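You operate a simulated robot arm through the tools that you are given. There is no shell and no other tool. Be economical: measure what you need, move in short steps, check, and stop when the job is done.

You run a simulated robot arm. Do the job below in one go: nothing can be reset, and whatever is moved stays where it is left.

Task
Oil the middle of the blue dish with the brush; close the oil box.
Fine: the oil comes from the oil box; put the brush back; the dish stays put. Set down upright: brush. A coat counts when it lies all over at full strength: go over it till it gets no stronger.

The check looks at the end state, three seconds after you hand in, the way a careful person would. Anything else that was tipped, shoved, dropped, spilled or broken makes it a failure.

Robot
A 7-joint arm with a two-finger parallel gripper, fixed in place. Base frame: the origin is at the foot of the arm, x ahead of it, y to its left, z up; the work surface is at about z = 0. Readings come in mm, rad, newtons and seconds.
With the tool pointing down near the work surface it reaches from about 240 to 620 mm from the base axis. Its first joint turns from -1.152 to 1.152 rad. Payload 2.6 kg.
Tool frame: the origin (TCP) lies between the finger pads and is the grasp point; the fingertips stand 30 mm ahead of it; z points along the fingers, y is the line along which they close. Largest opening 94 mm; finger width 28, thickness 10; the body of the gripper, 50 by 96 mm, starts 55 mm behind the TCP.
Orientation is that of the tool frame in the base frame, as a unit quaternion [w, x, y, z]. With the fingers straight down and closing along the base's y, the tool's x points along the base's -x, its y along +y and its z along -z.

Tools
- The arm moves only by the tool apply_moves. Its argument "series" is a list that holds one entry, the list of rows, each a list of 6 numbers: the shift along the tool's x, y, z in mm, then the turn, a rotation vector about the tool's x, y, z in rad. In form: [[[dx, dy, dz, ax, ay, az], ...]]. A call has 1 to 8 rows; each row is the pose to reach, as a shift and turn from the pose commanded when the call began, along the tool's axes at that moment. "jaw" is the finger opening in mm, from 0 to 94, set as the call begins (left out, the last holds). Rows are played at 5 a second. More than 50 mm and 0.15 rad between two rows, or a gripper value outside its range, and nothing of the call is played. Where a pose cannot be reached the arm comes as near as it can. A force on the tool above 40 N (or 10 N above the force at the start of the call, whichever is more), or a blocked arm, ends the call early, and 0.2 s more pass. The fingers move at their own pace (about 72 mm/s each) and stop on an object; they squeeze with about 33 N. The grip force told is the motor's: it shows also when the fingers shut on nothing. Time passes only in rows, and 0.2 s behind the last, so rows that repeat a pose let the fingers close. It gives the time, the measured TCP pose, the force on the tool (base axes), the opening and the grip force at its end, in the units of the frame above (readings bear some noise), with the torque about the TCP (base axes, N m) and any sound that the robot's microphone picked up, and new pictures: "show" is both (left out), scene, wrist or none.
- Cameras (640 x 400 px; columns grow to the right, rows downward): "scene" is fixed at [3.4, 409.2, 556.2]; the picture's right is [-0.94, -0.35, 0.00], its down [-0.24, 0.65, -0.72] and it looks along [0.25, -0.67, -0.70] (base axes); focal length 214 px, centre (320, 200). "wrist" rides on the gripper at [76, 14, -102] in the tool frame; the picture's right is [-0.18, 0.98, 0.00], its down [-0.75, -0.14, -0.64] and it looks along [-0.63, -0.12, 0.77] (tool axes); focal length 243 px, centre (320, 200). There is no depth. A picture from a camera that has moved, and an enlarged one, comes with that camera's place and axes in the base frame and with its lens. The place of the scene camera against the robot may be out by one fixed shift of up to 25 mm in any direction.
- enlarge(camera, box): a new picture of the part [left, top, right, bottom] of that camera's present view, enlarged. The clock stands still meanwhile.
- hand_in(): hands the job in; it is judged then, once.

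Go step by step. Nothing tells you positions but the pictures and the camera data: compare them with the known pose of the tool, close in by small moves and look again before you grip or let go. The budget is 120 turns and 200 pictures, counting those below and the enlarged ones. Unless the task says otherwise, let go and move clear before handing in, and close with one line.

The tools are called as name(argument=value, ...) on one line, values as JSON. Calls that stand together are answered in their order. apply_moves: Moves the arm, as the interface text tells. Its arguments: {"type":"object","properties":{"series":{"type":"array"},"jaw":{"type":"number"},"show":{"type":"string","enum":["both","scene","wrist","none"]}},"required":["series"]} The other tools are called the same way: enlarge (camera, box) takes an enlarged picture of a part of a camera's view; hand_in () hands the job in.

At the start:

```text
time: 0.0
ee_pos: [359.8, 8.6, 412.5]
tool_rot: [0.0, 0.0, 1.0, 0.0]
wrist_force: [-0.4, -0.3, 0.9]
torque: [0.01, -0.02, 0.0]
gripper_width: 93.9
gripper_force: 0.0
```

scene: 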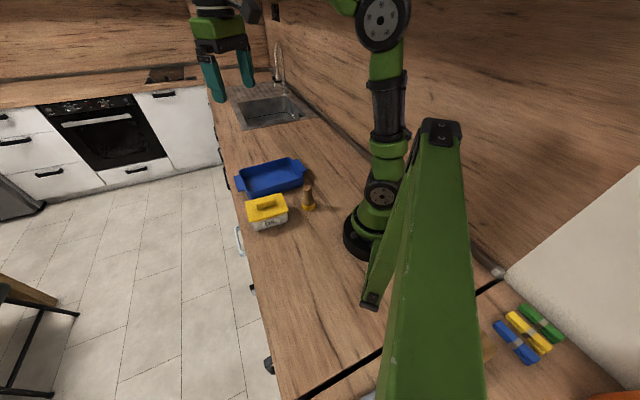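
wrist: 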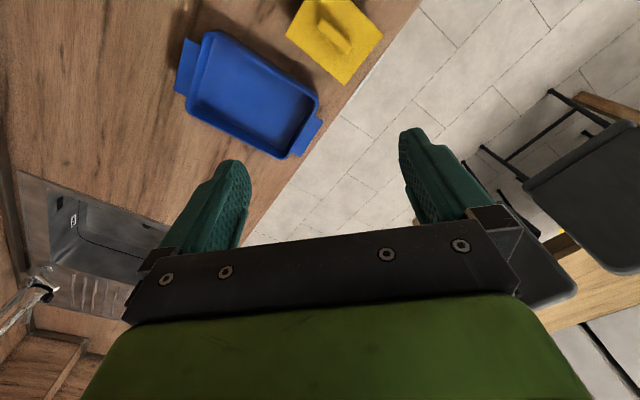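

I see a blue dish near (405,-140), a yellow-lidded oil box near (338,33) and a brush standing near (230,-80). I'll look closer first.

enlarge(camera="scene", box=[225, 145, 345, 245])

enlarge(camera="scene", box=[480, 290, 580, 370])

```text
4.00 times, centred on (285, 195) of scene
camera zoom: at [3.4, 409.2, 556.2], right [-0.94, -0.35, 0.0], down [-0.24, 0.65, -0.72], along [0.25, -0.67, -0.7], focal length 858 px, centre (460, 220)
```

zoom: 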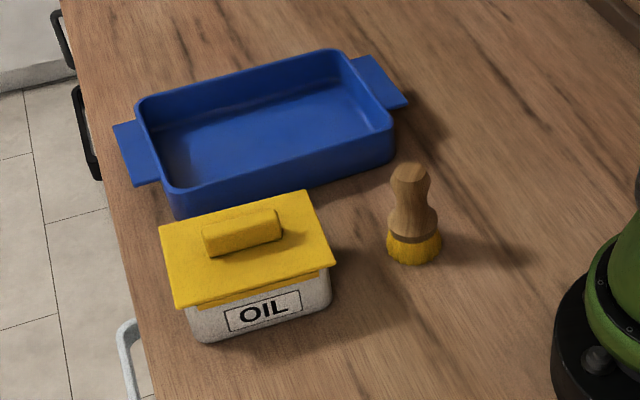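

```text
5.00 times, centred on (530, 330) of scene
camera zoom: at [3.4, 409.2, 556.2], right [-0.94, -0.35, 0.0], down [-0.24, 0.65, -0.72], along [0.25, -0.67, -0.7], focal length 1072 px, centre (-730, -450)
```

zoom: 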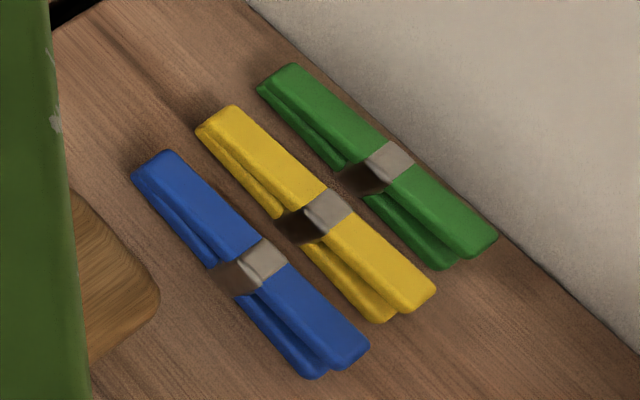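

The brush stands on its bristles, knob up. I'll move back to get it and the box in the wrist view.

apply_moves(series=[[[35, -20, 0, 0, 0, 0], [70, -40, 0, 0, 0, 0], [105, -55, 0, 0, 0, 0], [105, -55, 0, 0, 0, 0]]], show="wrist")

```text
time: 1.0
ee_pos: [259.9, -46.5, 404.0]
tool_rot: [-0.016, -0.001, 1.0, 0.002]
wrist_force: [0.4, -0.2, -0.1]
torque: [-0.01, -0.02, -0.01]
gripper_width: 94.3
gripper_force: 0.0
camera wrist: at [187.6, -32.6, 508.1], right [0.18, 0.98, 0.0], down [0.77, -0.14, 0.62], along [0.61, -0.12, -0.79], focal length 243 px, centre (320, 200)
```

wrist: 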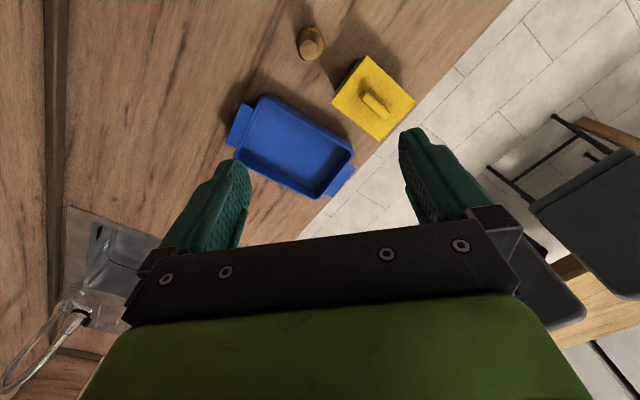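

enlarge(camera="wrist", box=[215, 0, 425, 210])

```text
1.90 times, centred on (320, 105) of wrist
camera zoom: at [187.6, -32.6, 508.1], right [0.18, 0.98, 0.0], down [0.77, -0.14, 0.62], along [0.61, -0.12, -0.79], focal length 462 px, centre (320, 381)
```

zoom: 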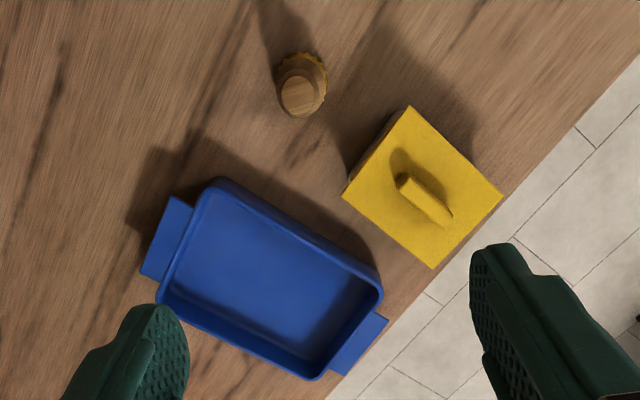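

Brush is at about (229,-58), lid handle centre about (335,35) running at 42.5°. I'll go over the lid handle with the jaws turned across it.

apply_moves(series=[[[-13.4, 13.6, 30, 0, 0, -0.1237], [-26.7, 27.2, 60, 0, 0, -0.2473], [-40, 40.8, 91, 0, 0, -0.371], [-53.4, 54.4, 121, 0, 0, -0.4947], [-66.8, 68, 151, 0, 0, -0.618], [-80, 81.5, 182, 0, 0, -0.742], [-80, 81.5, 182, 0, 0, -0.742]]])

```text
time: 2.6
ee_pos: [335.8, 35.7, 231.2]
tool_rot: [0.0, -0.363, 0.932, 0.001]
wrist_force: [0.4, -0.4, -0.3]
torque: [-0.02, 0.0, -0.03]
gripper_width: 94.0
gripper_force: 0.1
camera wrist: at [271.2, -5.0, 332.3], right [-0.53, 0.85, 0.0], down [0.65, 0.41, 0.64], along [0.54, 0.34, -0.77], focal length 243 px, centre (320, 200)
```

scene: 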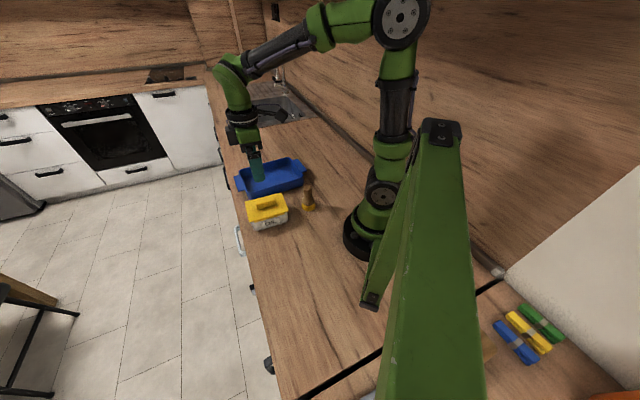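
wrist: 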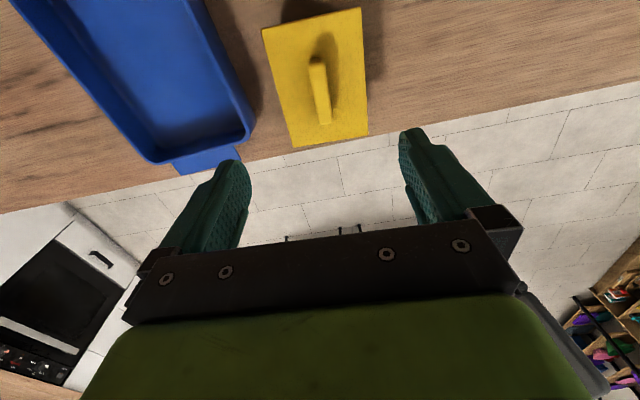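

The jaws line up with the handle. I'll go down partway with a narrowed opening and look.

apply_moves(series=[[[0, 0, 40, 0, 0, 0], [0, 0, 80, 0, 0, 0], [0, 0, 106, 0, 0, 0], [0, 0, 106, 0, 0, 0]]], jaw=60, show="wrist")

enlarge(camera="scene", box=[230, 150, 330, 240])

```text
time: 3.6
ee_pos: [336.1, 36.0, 122.8]
tool_rot: [0.001, -0.363, 0.932, 0.0]
wrist_force: [-0.7, -0.1, -0.3]
torque: [0.0, -0.03, -0.01]
gripper_width: 59.8
gripper_force: 0.0
camera wrist: at [271.6, -5.6, 226.0], right [-0.53, 0.85, 0.0], down [0.65, 0.4, 0.64], along [0.55, 0.34, -0.77], focal length 243 px, centre (320, 200)
```

wrist: 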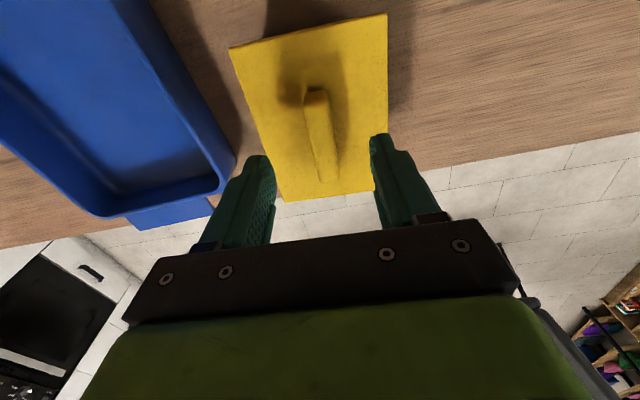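

```text
4.44 times, centred on (280, 195) of scene
camera zoom: at [3.4, 409.2, 556.2], right [-0.94, -0.35, 0.0], down [-0.24, 0.65, -0.72], along [0.25, -0.67, -0.7], focal length 953 px, centre (498, 222)
```

zoom: 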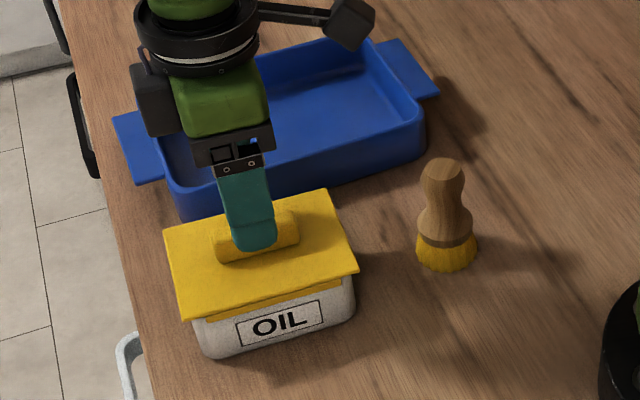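

Lid top is at about z=55, handle top about 72. I'll lower to TCP z≈89 and close.

apply_moves(series=[[[0, 0, 20, 0, 0, 0], [0, 0, 34, 0, 0, 0], [0, 0, 34, 0, 0, 0]]], show="none")

enlarge(camera="scene", box=[240, 170, 300, 230])

enlarge(camera="wrist", box=[200, 50, 440, 250])

```text
time: 4.4
ee_pos: [336.8, 33.8, 89.2]
tool_rot: [0.0, -0.362, 0.932, 0.0]
wrist_force: [-0.2, -0.1, 0.6]
torque: [-0.01, -0.01, 0.04]
gripper_width: 60.1
gripper_force: 0.0
```

```text
6.67 times, centred on (270, 200) of scene
camera zoom: at [3.4, 409.2, 556.2], right [-0.94, -0.35, 0.0], down [-0.24, 0.65, -0.72], along [0.25, -0.67, -0.7], focal length 1430 px, centre (653, 200)
```

zoom: 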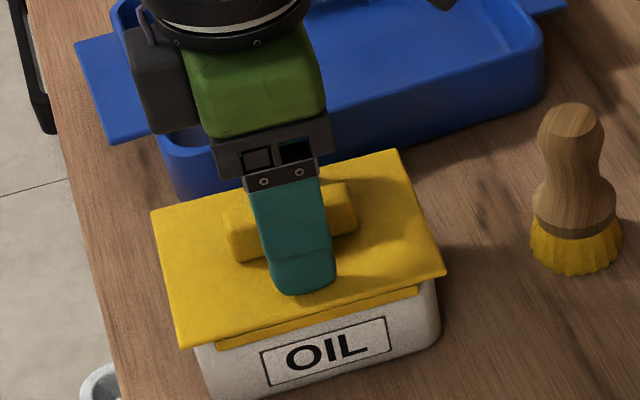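

```text
2.00 times, centred on (320, 150) of wrist
camera zoom: at [271.3, -6.0, 192.6], right [-0.53, 0.85, 0.0], down [0.65, 0.41, 0.64], along [0.55, 0.34, -0.77], focal length 485 px, centre (320, 300)
```

zoom: 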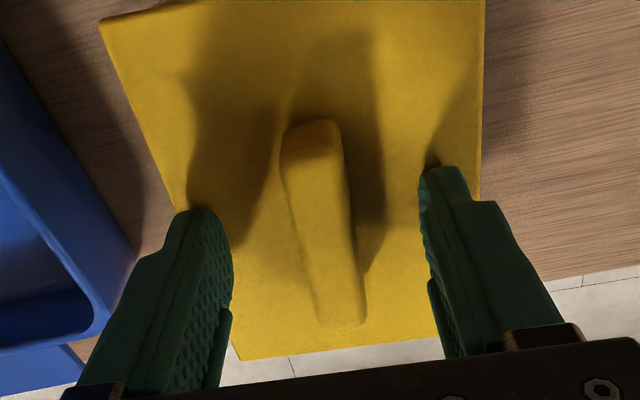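

Handle is between the fingers just above the lid. Closing.

apply_moves(series=[[[0, 0, 0, 0, 0, 0], [0, 0, 0, 0, 0, 0], [0, 0, 0, 0, 0, 0]]], jaw=0, show="wrist")

```text
time: 5.2
ee_pos: [336.5, 35.3, 90.7]
tool_rot: [0.0, -0.362, 0.932, 0.001]
wrist_force: [-0.1, 0.2, 0.3]
torque: [0.0, 0.01, 0.03]
gripper_width: 14.8
gripper_force: 32.6
heard: snap
camera wrist: at [271.3, -6.1, 192.8], right [-0.53, 0.85, 0.0], down [0.65, 0.41, 0.64], along [0.55, 0.34, -0.77], focal length 243 px, centre (320, 200)
```

wrist: 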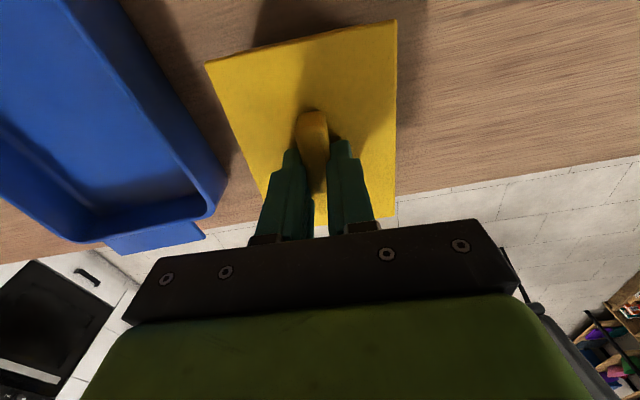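

Gripped (14.8 mm). Lifting the lid straight up slowly.

apply_moves(series=[[[0, 0, -5, 0, 0, 0], [0, 0, -12, 0, 0, 0], [0, 0, -22, 0, 0, 0], [0, 0, -40, 0, 0, 0], [0, 0, -60, 0, 0, 0], [0, 0, -80, 0, 0, 0], [0, 0, -80, 0, 0, 0]]])

enlarge(camera="scene", box=[225, 150, 325, 240])

```text
time: 6.8
ee_pos: [336.9, 35.0, 171.3]
tool_rot: [0.0, -0.363, 0.932, 0.0]
wrist_force: [0.6, 0.0, -0.4]
torque: [-0.02, 0.0, -0.03]
gripper_width: 14.7
gripper_force: 32.9
camera wrist: at [270.5, -5.5, 272.9], right [-0.53, 0.85, 0.0], down [0.65, 0.41, 0.64], along [0.55, 0.34, -0.77], focal length 243 px, centre (320, 200)
```

scene: 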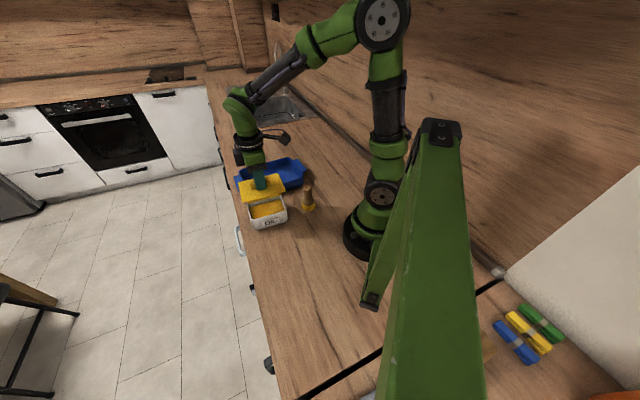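
wrist: 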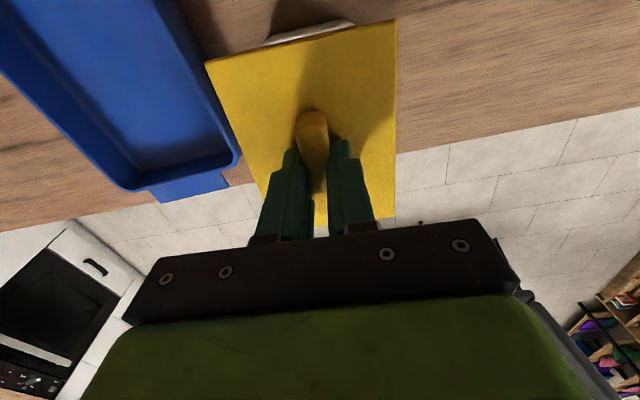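

```text
4.44 times, centred on (275, 195) of scene
camera zoom: at [3.4, 409.2, 556.2], right [-0.94, -0.35, 0.0], down [-0.24, 0.65, -0.72], along [0.25, -0.67, -0.7], focal length 953 px, centre (520, 222)
```

zoom: 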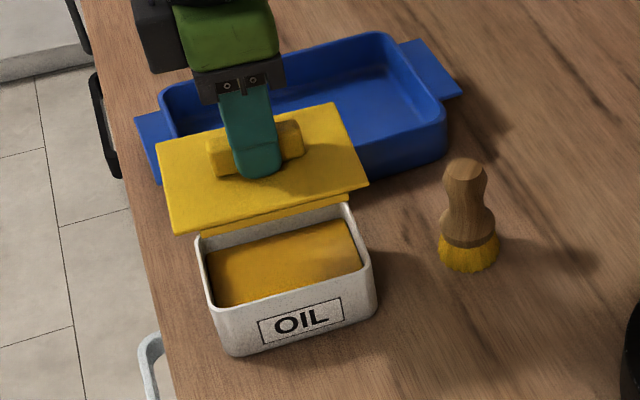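

Lid is off; the oil is visible. I'll carry the lid sideways to about (220,145), a free spot on the counter.

apply_moves(series=[[[3, 40, 0, 0, 0, 0], [6, 80, 0, 0, 0, 0], [9, 120, 0, 0, 0, 0], [12, 160, 0, 0, 0, 0], [12, 160, 40, 0, 0, 0], [12, 160, 75, 0, 0, 0], [12, 160, 105, 0, 0, 0], [12, 160, 105, 0, 0, 0]]])

enlarge(camera="scene", box=[240, 180, 360, 280])

```text
time: 8.6
ee_pos: [219.2, 144.2, 66.0]
tool_rot: [0.0, -0.363, 0.932, 0.001]
wrist_force: [0.3, 0.0, -1.0]
torque: [0.01, -0.01, -0.02]
gripper_width: 14.8
gripper_force: 32.4
camera wrist: at [154.2, 102.9, 167.8], right [-0.53, 0.85, 0.0], down [0.65, 0.41, 0.64], along [0.55, 0.34, -0.77], focal length 243 px, centre (320, 200)
```

scene: 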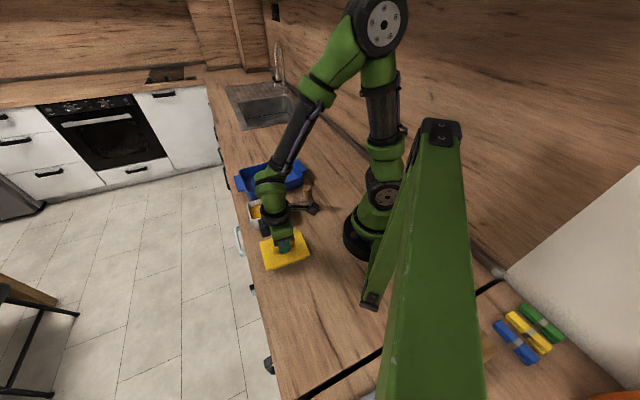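
wrist: 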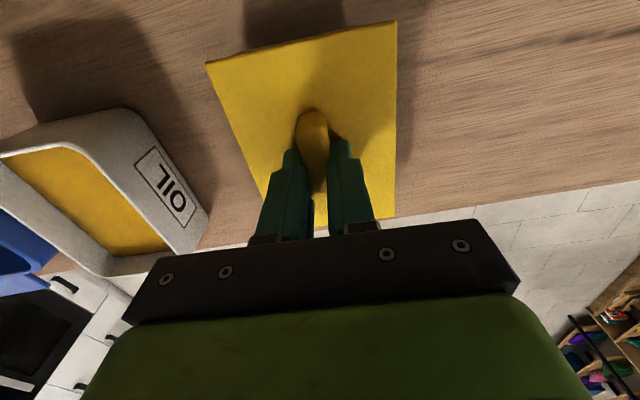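

```text
4.00 times, centred on (300, 230) of scene
camera zoom: at [3.4, 409.2, 556.2], right [-0.94, -0.35, 0.0], down [-0.24, 0.65, -0.72], along [0.25, -0.67, -0.7], focal length 858 px, centre (400, 80)
```

zoom: 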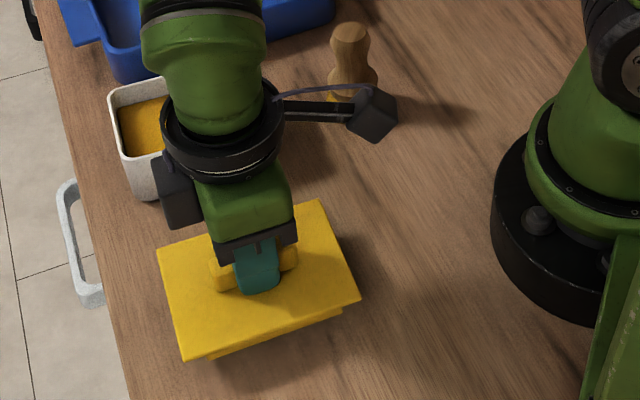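

Clear counter beneath. Lowering gently until contact.

apply_moves(series=[[[0, 0, 6, 0, 0, 0], [0, 0, 10, 0, 0, 0], [0, 0, 13, 0, 0, 0], [0, 0, 16, 0, 0, 0], [0, 0, 16, 0, 0, 0]]], show="none")

```text
time: 9.8
ee_pos: [218.4, 143.7, 50.4]
tool_rot: [0.0, -0.363, 0.932, 0.001]
wrist_force: [0.9, -0.5, -0.3]
torque: [0.02, 0.01, 0.02]
gripper_width: 14.8
gripper_force: 32.9
```

apply_moves(series=[[[0, 0, 2, 0, 0, 0], [0, 0, 4, 0, 0, 0], [0, 0, 5, 0, 0, 0], [0, 0, 5, 0, 0, 0]]], show="none")

enlarge(camera="scene", box=[250, 210, 330, 280])

```text
time: 10.8
ee_pos: [219.0, 144.6, 45.2]
tool_rot: [0.0, -0.363, 0.932, 0.0]
wrist_force: [0.0, -0.8, -0.7]
torque: [-0.02, 0.04, -0.03]
gripper_width: 14.7
gripper_force: 32.3
```

```text
5.71 times, centred on (290, 245) of scene
camera zoom: at [3.4, 409.2, 556.2], right [-0.94, -0.35, 0.0], down [-0.24, 0.65, -0.72], along [0.25, -0.67, -0.7], focal length 1226 px, centre (491, -57)
```

zoom: 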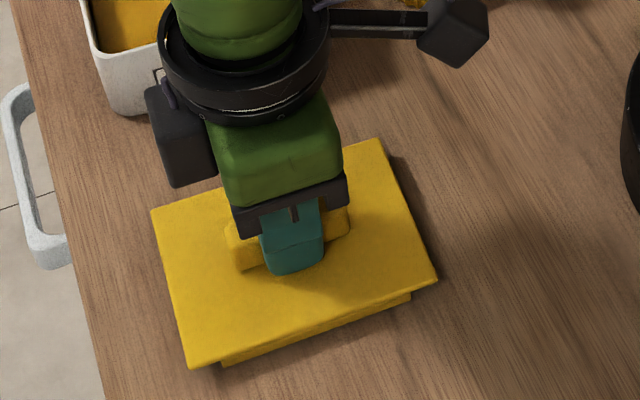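

Nearly touching, with no contact force yet. A few more millimetres.

apply_moves(series=[[[0, 0, 1, 0, 0, 0], [0, 0, 2, 0, 0, 0], [0, 0, 3, 0, 0, 0], [0, 0, 3, 0, 0, 0]]], show="none")

```text
time: 11.8
ee_pos: [219.5, 144.8, 41.9]
tool_rot: [0.0, -0.362, 0.932, 0.0]
wrist_force: [-0.5, 0.3, 4.2]
torque: [0.01, 0.03, 0.02]
gripper_width: 15.0
gripper_force: 33.3
```

Contact at TCP z≈42 (4 N). I'll let go, then rise.

apply_moves(series=[[[0, 0, 0, 0, 0, 0], [0, 0, 0, 0, 0, 0], [0, 0, -10, 0, 0, 0], [0, 0, -50, 0, 0, 0], [0, 0, -100, 0, 0, 0], [0, 0, -150, 0, 0, 0], [0, 0, -200, 0, 0, 0], [0, 0, -200, 0, 0, 0]]], jaw=60)

```text
time: 13.6
ee_pos: [218.8, 145.0, 243.0]
tool_rot: [0.0, -0.363, 0.932, 0.0]
wrist_force: [-0.4, 0.1, -0.8]
torque: [-0.01, -0.01, -0.04]
gripper_width: 60.1
gripper_force: 0.1
camera wrist: at [153.4, 104.3, 345.3], right [-0.53, 0.85, 0.0], down [0.65, 0.41, 0.64], along [0.55, 0.34, -0.77], focal length 243 px, centre (320, 200)
```

scene: 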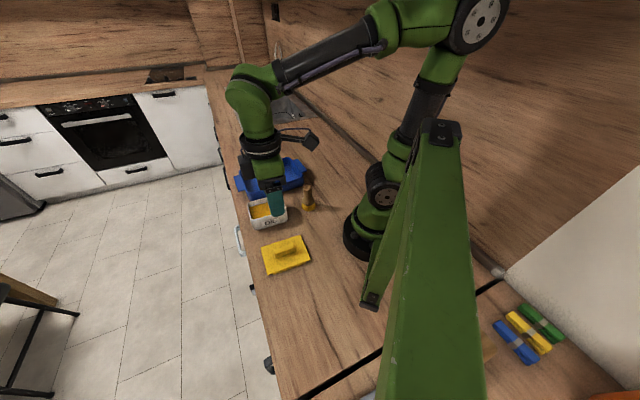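
wrist: 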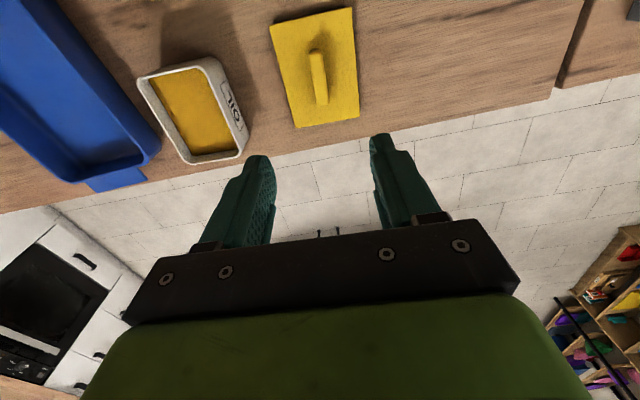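

Lid set down neatly. Next, above the brush at about (229,-58).

apply_moves(series=[[[26, -31.3, 0, 0, 0, 0], [52, -62.6, 0, 0, 0, 0], [78, -93.8, 10, 0, 0, 0], [104, -125, 20, 0, 0, 0], [130, -156.4, 30, 0, 0, 0], [130, -156.4, 53, 0, 0, 0], [130, -156.4, 53, 0, 0, 0]]])

enlarge(camera="scene", box=[265, 150, 345, 220])

```text
time: 15.2
ee_pos: [228.9, -57.8, 189.0]
tool_rot: [0.0, -0.363, 0.932, 0.001]
wrist_force: [-0.3, 0.1, -0.2]
torque: [-0.02, 0.02, -0.02]
gripper_width: 59.8
gripper_force: 0.1
camera wrist: at [164.2, -98.3, 291.6], right [-0.53, 0.85, 0.0], down [0.65, 0.41, 0.64], along [0.55, 0.34, -0.77], focal length 243 px, centre (320, 200)
```

scene: 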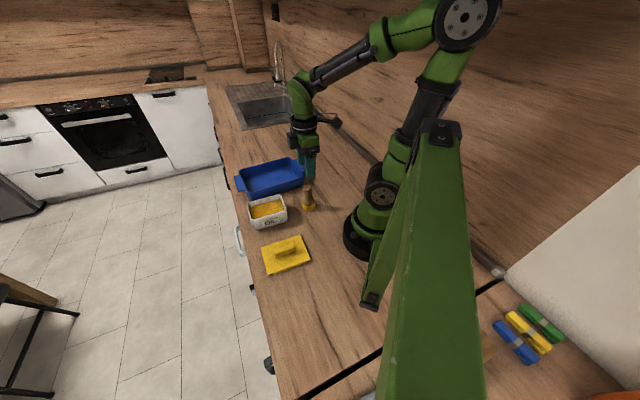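
wrist: 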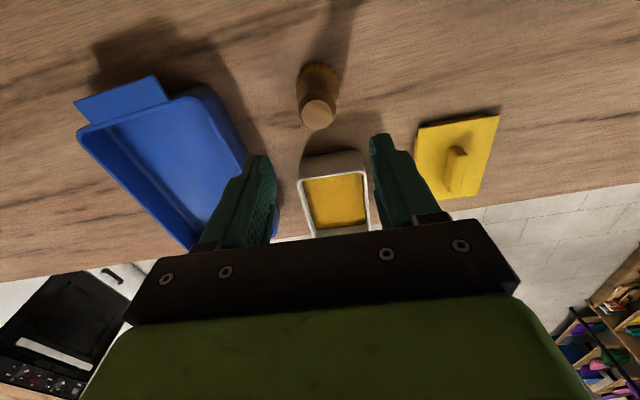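

```text
5.71 times, centred on (305, 185) of scene
camera zoom: at [3.4, 409.2, 556.2], right [-0.94, -0.35, 0.0], down [-0.24, 0.65, -0.72], along [0.25, -0.67, -0.7], focal length 1226 px, centre (406, 286)
```

zoom: 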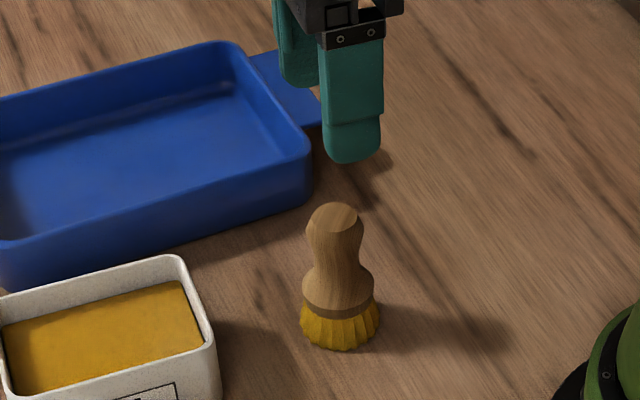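

Brush axis is at about (229,-60), about 90 mm tall. I'll lower around the knob to TCP z≈78.

apply_moves(series=[[[1.4, -1.5, 40, 0, 0, 0], [1.4, -1.5, 75, 0, 0, 0], [1.4, -1.5, 100, 0, 0, 0], [1.4, -1.5, 112, 0, 0, 0], [1.4, -1.5, 112, 0, 0, 0]]], show="wrist")

enlarge(camera="scene", box=[265, 150, 345, 220])

```text
time: 16.4
ee_pos: [229.9, -60.7, 76.5]
tool_rot: [0.0, -0.363, 0.932, 0.0]
wrist_force: [-0.6, -0.4, 0.3]
torque: [0.01, 0.0, 0.0]
gripper_width: 60.1
gripper_force: 0.0
camera wrist: at [164.3, -100.7, 178.6], right [-0.53, 0.85, 0.0], down [0.65, 0.41, 0.64], along [0.55, 0.34, -0.77], focal length 243 px, centre (320, 200)
```

wrist: 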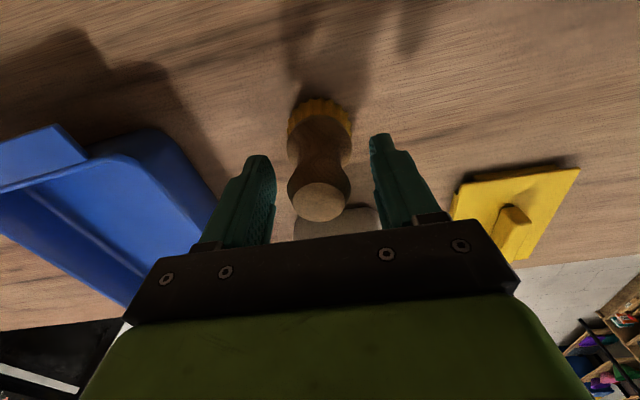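

```text
5.71 times, centred on (305, 185) of scene
camera zoom: at [3.4, 409.2, 556.2], right [-0.94, -0.35, 0.0], down [-0.24, 0.65, -0.72], along [0.25, -0.67, -0.7], focal length 1226 px, centre (406, 286)
```

zoom: 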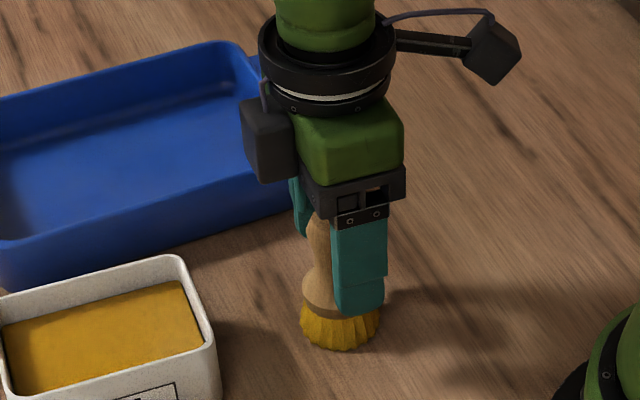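

Well centred on the knob. Closing.

apply_moves(series=[[[0, 0, 0, 0, 0, 0], [0, 0, 0, 0, 0, 0], [0, 0, 0, 0, 0, 0]]], jaw=0, show="wrist")

enlarge(camera="scene", box=[265, 150, 345, 220])

```text
time: 17.2
ee_pos: [229.4, -60.6, 76.6]
tool_rot: [0.0, -0.363, 0.932, 0.0]
wrist_force: [0.6, -0.6, -0.6]
torque: [0.01, -0.02, 0.01]
gripper_width: 29.9
gripper_force: 32.5
camera wrist: at [164.3, -100.7, 178.8], right [-0.53, 0.85, 0.0], down [0.65, 0.41, 0.64], along [0.55, 0.34, -0.77], focal length 243 px, centre (320, 200)
```

wrist: 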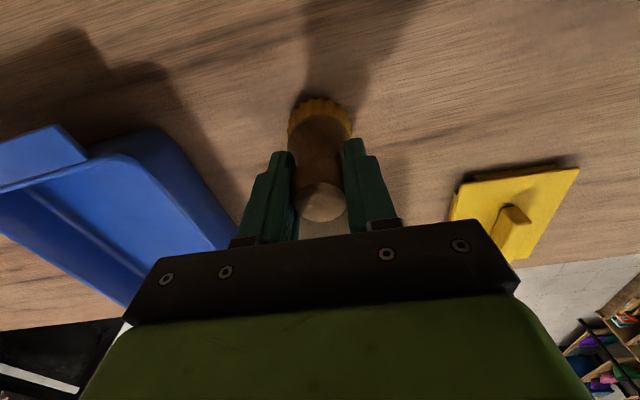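

```text
5.71 times, centred on (305, 185) of scene
camera zoom: at [3.4, 409.2, 556.2], right [-0.94, -0.35, 0.0], down [-0.24, 0.65, -0.72], along [0.25, -0.67, -0.7], focal length 1226 px, centre (406, 286)
```

zoom: 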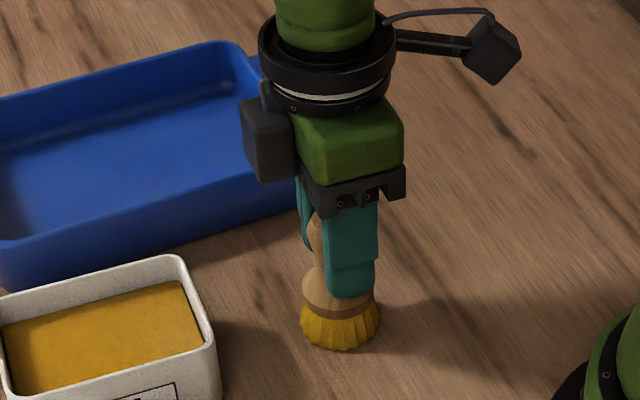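

Brush held (29.9 mm). Lifting, then moving above the oil at about (335,32).

apply_moves(series=[[[0, 0, -10, 0, 0, 0], [0, 0, -50, 0, 0, 0], [0, 0, -90, 0, 0, 0], [-40, -1, -110, 0, 0, 0], [-85, -2, -110, 0, 0, 0], [-130, -3.6, -110, 0, 0, 0], [-140, -3.6, -110, 0, 0, 0], [-140, -3.6, -110, 0, 0, 0]]])

enlarge(camera="scene", box=[220, 140, 320, 240])

```text
time: 19.0
ee_pos: [334.6, 32.3, 185.4]
tool_rot: [0.0, -0.362, 0.932, 0.0]
wrist_force: [-0.2, 0.2, -0.1]
torque: [0.02, 0.02, 0.0]
gripper_width: 30.0
gripper_force: 33.4
camera wrist: at [269.6, -8.4, 289.1], right [-0.53, 0.85, 0.0], down [0.65, 0.41, 0.64], along [0.54, 0.34, -0.77], focal length 243 px, centre (320, 200)
```

scene: 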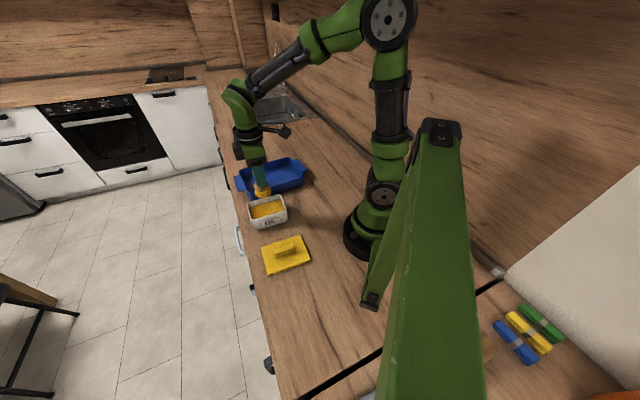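
wrist: 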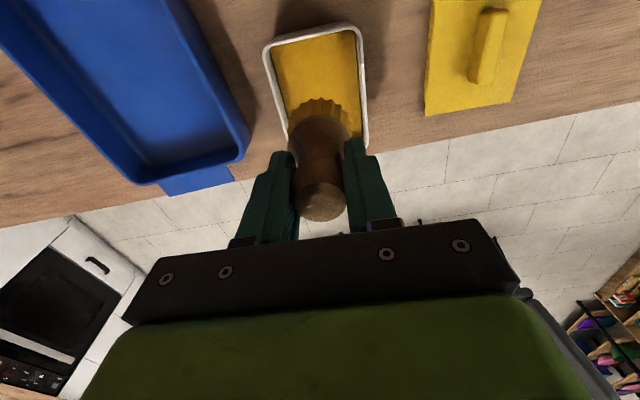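

```text
4.00 times, centred on (270, 190) of scene
camera zoom: at [3.4, 409.2, 556.2], right [-0.94, -0.35, 0.0], down [-0.24, 0.65, -0.72], along [0.25, -0.67, -0.7], focal length 858 px, centre (520, 240)
```

zoom: 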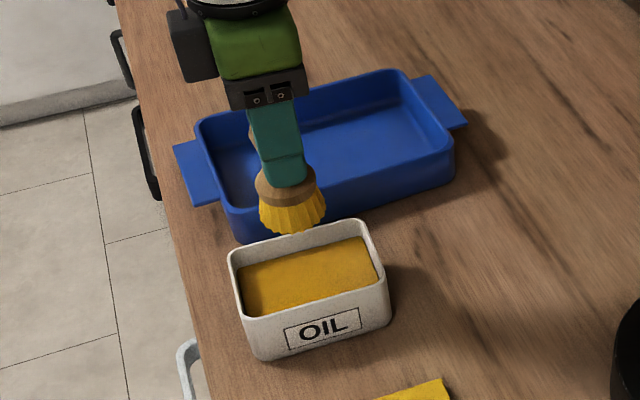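

Brush is centred over the oil. Lowering into the box.

apply_moves(series=[[[0, 0, 40, 0, 0, 0], [0, 0, 60, 0, 0, 0], [0, 0, 68, 0, 0, 0], [0, 0, 72, 0, 0, 0], [0, 0, 72, 0, 0, 0]]], show="wrist")

enlarge(camera="scene", box=[220, 160, 320, 240])

```text
time: 20.2
ee_pos: [334.3, 32.1, 114.2]
tool_rot: [0.0, -0.362, 0.932, -0.001]
wrist_force: [0.8, 0.4, -1.6]
torque: [0.0, 0.0, -0.02]
gripper_width: 30.2
gripper_force: 33.1
camera wrist: at [269.2, -9.1, 216.8], right [-0.53, 0.85, 0.0], down [0.65, 0.41, 0.64], along [0.54, 0.34, -0.77], focal length 243 px, centre (320, 200)
```

wrist: 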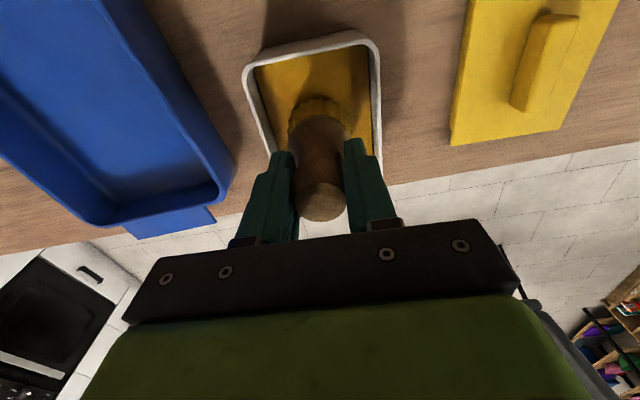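

```text
5.00 times, centred on (270, 200) of scene
camera zoom: at [3.4, 409.2, 556.2], right [-0.94, -0.35, 0.0], down [-0.24, 0.65, -0.72], along [0.25, -0.67, -0.7], focal length 1072 px, centre (570, 200)
```

zoom: 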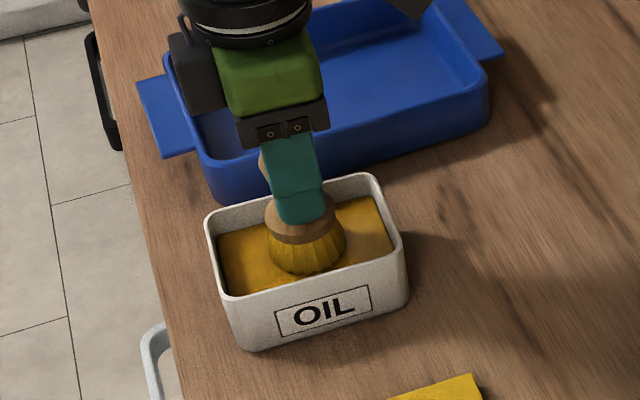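

Bristles are at about the oil's surface. A bit deeper, with force watched.

apply_moves(series=[[[0, 0, 3, 0, 0, 0], [0, 0, 6, 0, 0, 0], [0, 0, 8, 0, 0, 0], [0, 0, 8, 0, 0, 0]]], show="none")

enlarge(camera="scene", box=[240, 170, 310, 230])

```text
time: 21.2
ee_pos: [336.0, 32.1, 108.1]
tool_rot: [0.002, -0.362, 0.932, -0.001]
wrist_force: [-1.0, 2.0, 29.8]
torque: [0.17, -0.22, -0.05]
gripper_width: 30.4
gripper_force: 33.0
```

```text
6.67 times, centred on (275, 200) of scene
camera zoom: at [3.3, 409.2, 556.2], right [-0.94, -0.35, 0.0], down [-0.24, 0.65, -0.72], along [0.25, -0.67, -0.7], focal length 1430 px, centre (620, 200)
```

zoom: 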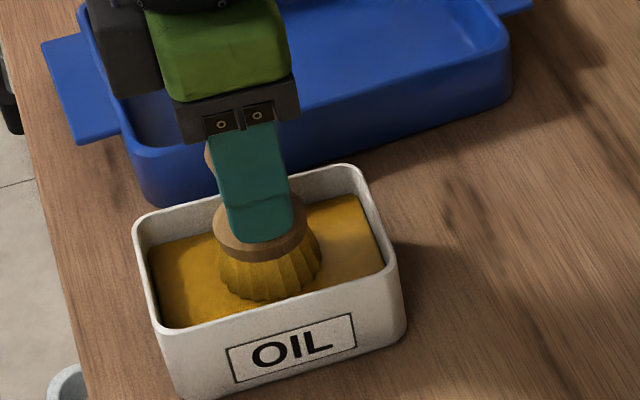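

Firm contact at TCP z≈110: the oil surface is met. I'll ease up and lift out, then check the bristles.

apply_moves(series=[[[0, 0, -5, 0, 0, 0], [0, 0, -5, 0, 0, 0], [0, 0, -20, 0, 0, 0], [0, 0, -60, 0, 0, 0], [0, 0, -82, 0, 0, 0], [0, 0, -82, 0, 0, 0]]], show="wrist")

enlarge(camera="scene", box=[220, 150, 320, 240])

```text
time: 22.6
ee_pos: [335.2, 32.0, 189.9]
tool_rot: [-0.001, -0.362, 0.932, 0.0]
wrist_force: [-1.0, 0.2, -0.2]
torque: [0.02, 0.0, -0.02]
gripper_width: 30.1
gripper_force: 33.4
camera wrist: at [270.0, -9.0, 291.3], right [-0.53, 0.85, 0.0], down [0.65, 0.41, 0.64], along [0.54, 0.34, -0.77], focal length 243 px, centre (320, 200)
```

wrist: 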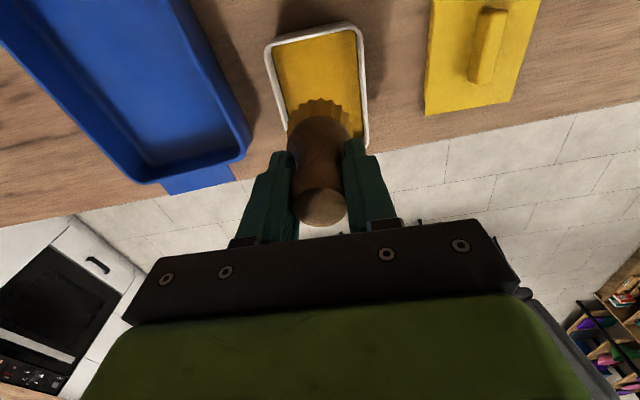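

```text
4.44 times, centred on (270, 195) of scene
camera zoom: at [3.4, 409.2, 556.2], right [-0.94, -0.35, 0.0], down [-0.24, 0.65, -0.72], along [0.25, -0.67, -0.7], focal length 953 px, centre (542, 222)
```

zoom: 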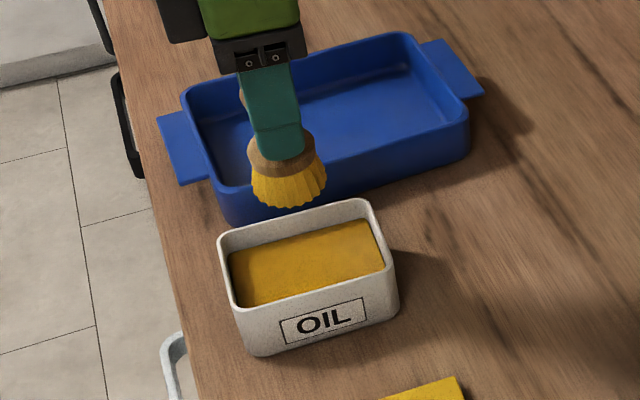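

Bristles loaded. Moving over the dish middle, about (413,-138).

apply_moves(series=[[[14, -44, 0, 0, 0, 0], [28, -89, 0, 0, 0, 0], [43, -134, 0, 0, 0, 0], [57.4, -178, 0, 0, 0, 0], [57.4, -178, 0, 0, 0, 0]]])

enlarge(camera="scene", box=[220, 130, 330, 220])

```text
time: 23.8
ee_pos: [413.9, -137.9, 189.5]
tool_rot: [0.0, -0.362, 0.932, 0.001]
wrist_force: [1.0, -0.9, -0.9]
torque: [-0.02, 0.01, -0.02]
gripper_width: 30.2
gripper_force: 33.0
camera wrist: at [348.3, -179.0, 292.1], right [-0.53, 0.85, 0.0], down [0.65, 0.41, 0.64], along [0.55, 0.34, -0.77], focal length 243 px, centre (320, 200)
```

scene: 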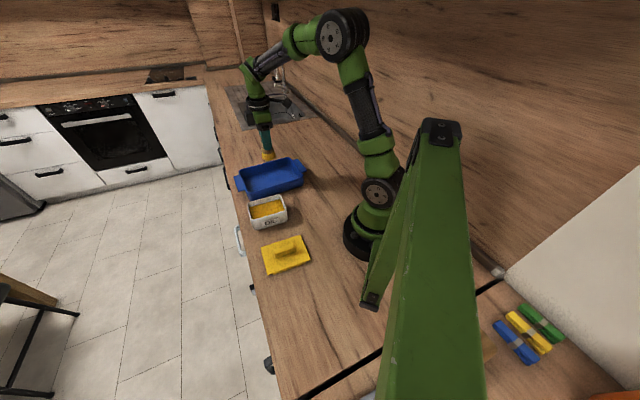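
wrist: 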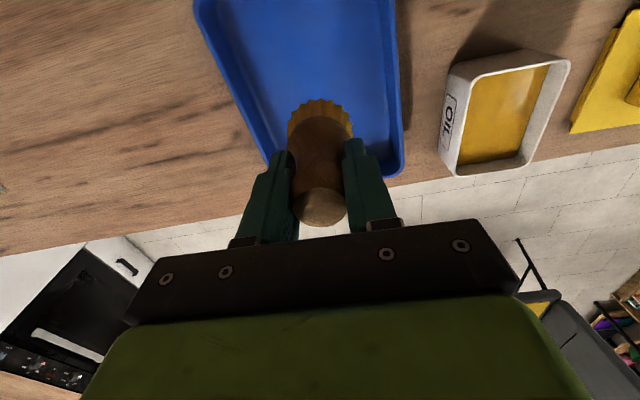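

```text
4.44 times, centred on (275, 175) of scene
camera zoom: at [3.4, 409.2, 556.2], right [-0.94, -0.35, 0.0], down [-0.24, 0.65, -0.72], along [0.25, -0.67, -0.7], focal length 953 px, centre (520, 311)
```

zoom: 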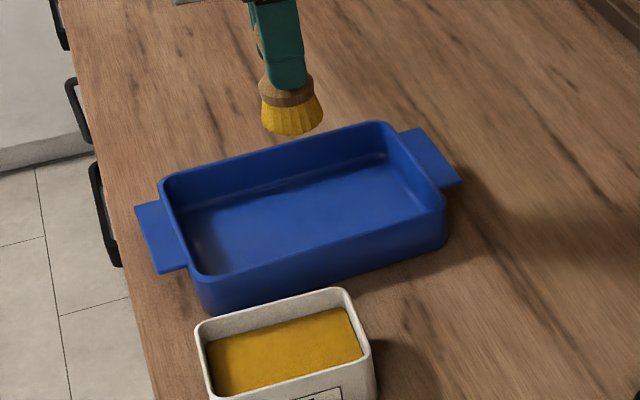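

Centred over the dish. Lowering towards the floor.

apply_moves(series=[[[0, 0, 45, 0, 0, 0], [0, 0, 80, 0, 0, 0], [0, 0, 100, 0, 0, 0], [0, 0, 104, 0, 0, 0], [0, 0, 106, 0, 0, 0], [0, 0, 106, 0, 0, 0]]], show="wrist")

enlarge(camera="scene", box=[220, 130, 330, 220])

```text
time: 25.2
ee_pos: [413.8, -137.4, 83.7]
tool_rot: [-0.001, -0.363, 0.932, 0.0]
wrist_force: [-0.2, 0.1, -0.7]
torque: [0.0, -0.06, 0.02]
gripper_width: 30.2
gripper_force: 32.5
camera wrist: at [347.3, -179.2, 185.3], right [-0.53, 0.85, 0.0], down [0.65, 0.41, 0.64], along [0.55, 0.34, -0.77], focal length 243 px, centre (320, 200)
```

wrist: 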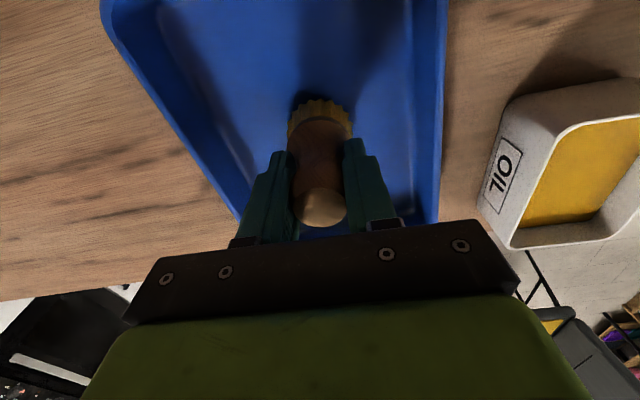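

```text
4.44 times, centred on (275, 175) of scene
camera zoom: at [3.4, 409.2, 556.2], right [-0.94, -0.35, 0.0], down [-0.24, 0.65, -0.72], along [0.25, -0.67, -0.7], focal length 953 px, centre (520, 311)
```

zoom: 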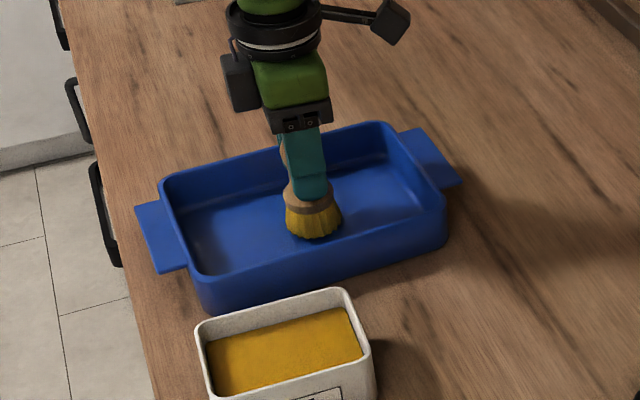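

Brush is within about 3 mm of the dish middle. Easing down into contact.

apply_moves(series=[[[0, 0, 1.5, 0, 0, 0], [0, 0, 3, 0, 0, 0], [0, 0, 4, 0, 0, 0], [0, 0, 4, 0, 0, 0]]], show="none")

```text
time: 26.2
ee_pos: [412.7, -138.1, 78.5]
tool_rot: [0.0, -0.363, 0.932, 0.0]
wrist_force: [0.2, 0.0, -0.2]
torque: [0.01, 0.02, -0.02]
gripper_width: 29.7
gripper_force: 33.4
```

apply_moves(series=[[[0, 0, 1, 0, 0, 0], [0, 0, 2, 0, 0, 0], [0, 0, 2, 0, 0, 0]]], show="none")

enlarge(camera="scene", box=[230, 140, 320, 210])

```text
time: 27.0
ee_pos: [413.9, -138.9, 77.8]
tool_rot: [0.001, -0.362, 0.932, -0.001]
wrist_force: [-4.8, 1.0, 18.5]
torque: [0.06, 0.07, -0.05]
gripper_width: 30.2
gripper_force: 32.5
```

```text
5.71 times, centred on (275, 175) of scene
camera zoom: at [3.3, 409.2, 556.1], right [-0.94, -0.35, 0.0], down [-0.24, 0.65, -0.72], along [0.25, -0.67, -0.7], focal length 1226 px, centre (577, 343)
```

zoom: 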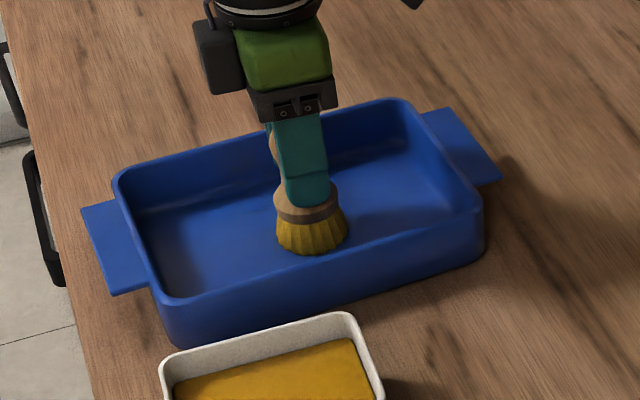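

Contact is stiff (18 N). I'll ease off to a light touch and try a short stroke, then check colour and dish.

apply_moves(series=[[[0, 0, -0.8, 0, 0, 0], [-10, 0, -0.8, 0, 0, 0], [-20, 0, -0.8, 0, 0, 0], [-10, 0, -0.8, 0, 0, 0], [0, 0, -0.8, 0, 0, 0], [10, 0, -0.8, 0, 0, 0], [20, 0, -0.8, 0, 0, 0]]], show="wrist")

enlarge(camera="scene", box=[230, 140, 320, 210])

```text
time: 28.6
ee_pos: [396.9, -151.8, 77.9]
tool_rot: [-0.001, -0.362, 0.932, 0.001]
wrist_force: [2.2, 2.5, 5.0]
torque: [0.24, -0.26, -0.01]
gripper_width: 30.0
gripper_force: 32.9
camera wrist: at [332.1, -192.8, 179.8], right [-0.53, 0.85, 0.0], down [0.65, 0.4, 0.64], along [0.54, 0.34, -0.77], focal length 243 px, centre (320, 200)
```

wrist: 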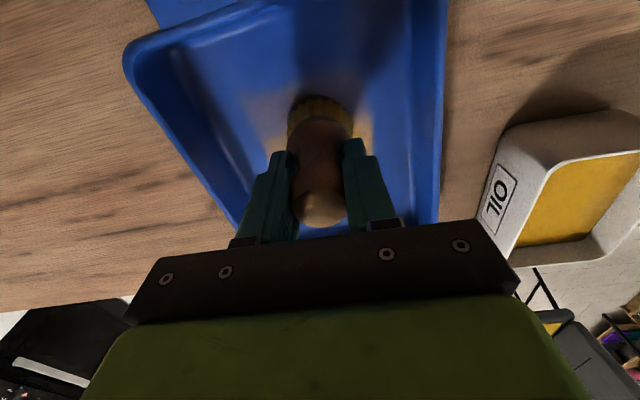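

```text
5.71 times, centred on (275, 175) of scene
camera zoom: at [3.4, 409.2, 556.1], right [-0.94, -0.35, 0.0], down [-0.24, 0.65, -0.72], along [0.25, -0.67, -0.7], focal length 1226 px, centre (577, 343)
```

zoom: 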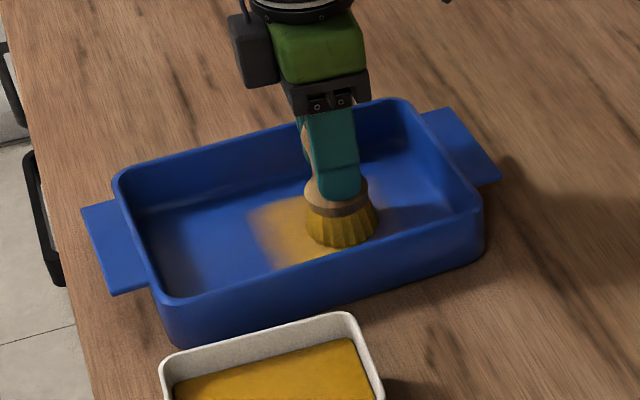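

Oil is going on and the dish has not moved. I'll lift to see the patch.

apply_moves(series=[[[20, 0, -10, 0, 0, 0], [20, 0, -50, 0, 0, 0], [60, 0, -90, 0, 0, 0], [90, 0, -110, 0, 0, 0], [90, 0, -110, 0, 0, 0]]], show="wrist")

enlarge(camera="scene", box=[230, 140, 320, 210])

```text
refused: row 3 steps farther than a row can; nothing moved
```

```text
5.71 times, centred on (275, 175) of scene
camera zoom: at [3.4, 409.2, 556.1], right [-0.94, -0.35, 0.0], down [-0.24, 0.65, -0.72], along [0.25, -0.67, -0.7], focal length 1226 px, centre (577, 343)
```

zoom: 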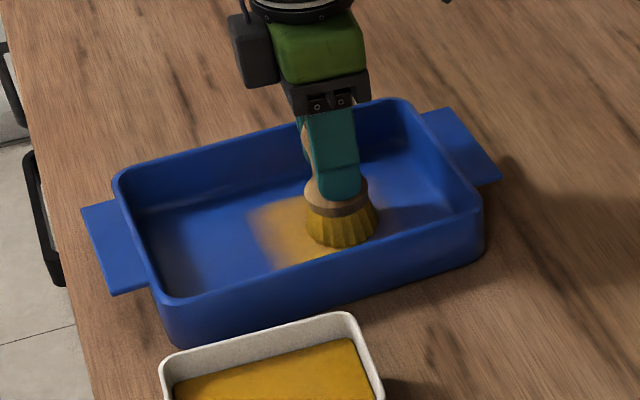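

The step was too long; I'll lift straight up in shorter rows.

apply_moves(series=[[[0, 0, -10, 0, 0, 0], [0, 0, -50, 0, 0, 0], [30, 0, -85, 0, 0, 0], [60, 0, -110, 0, 0, 0], [60, 0, -110, 0, 0, 0]]], show="wrist")

enlarge(camera="scene", box=[230, 140, 320, 210])

```text
time: 29.8
ee_pos: [354.6, -192.6, 187.9]
tool_rot: [0.001, -0.363, 0.932, 0.0]
wrist_force: [0.1, 0.2, -0.3]
torque: [0.01, 0.01, 0.02]
gripper_width: 30.0
gripper_force: 32.5
camera wrist: at [287.8, -233.4, 290.3], right [-0.53, 0.85, 0.0], down [0.65, 0.4, 0.64], along [0.54, 0.34, -0.77], focal length 243 px, centre (320, 200)
```

wrist: 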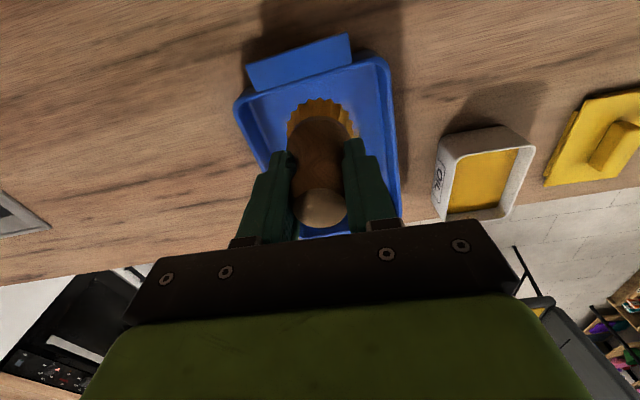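

```text
5.71 times, centred on (275, 175) of scene
camera zoom: at [3.4, 409.2, 556.2], right [-0.94, -0.35, 0.0], down [-0.24, 0.65, -0.72], along [0.25, -0.67, -0.7], focal length 1226 px, centre (577, 343)
```

zoom: 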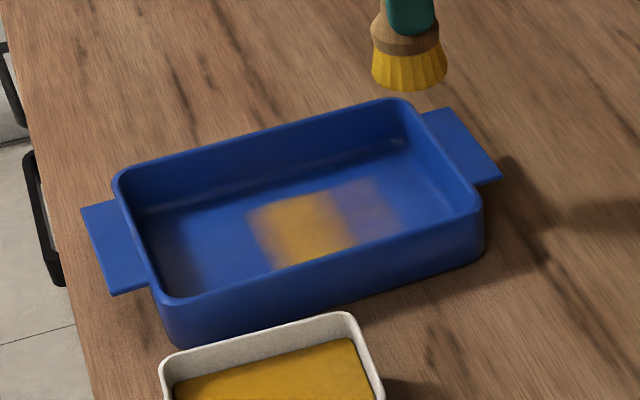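

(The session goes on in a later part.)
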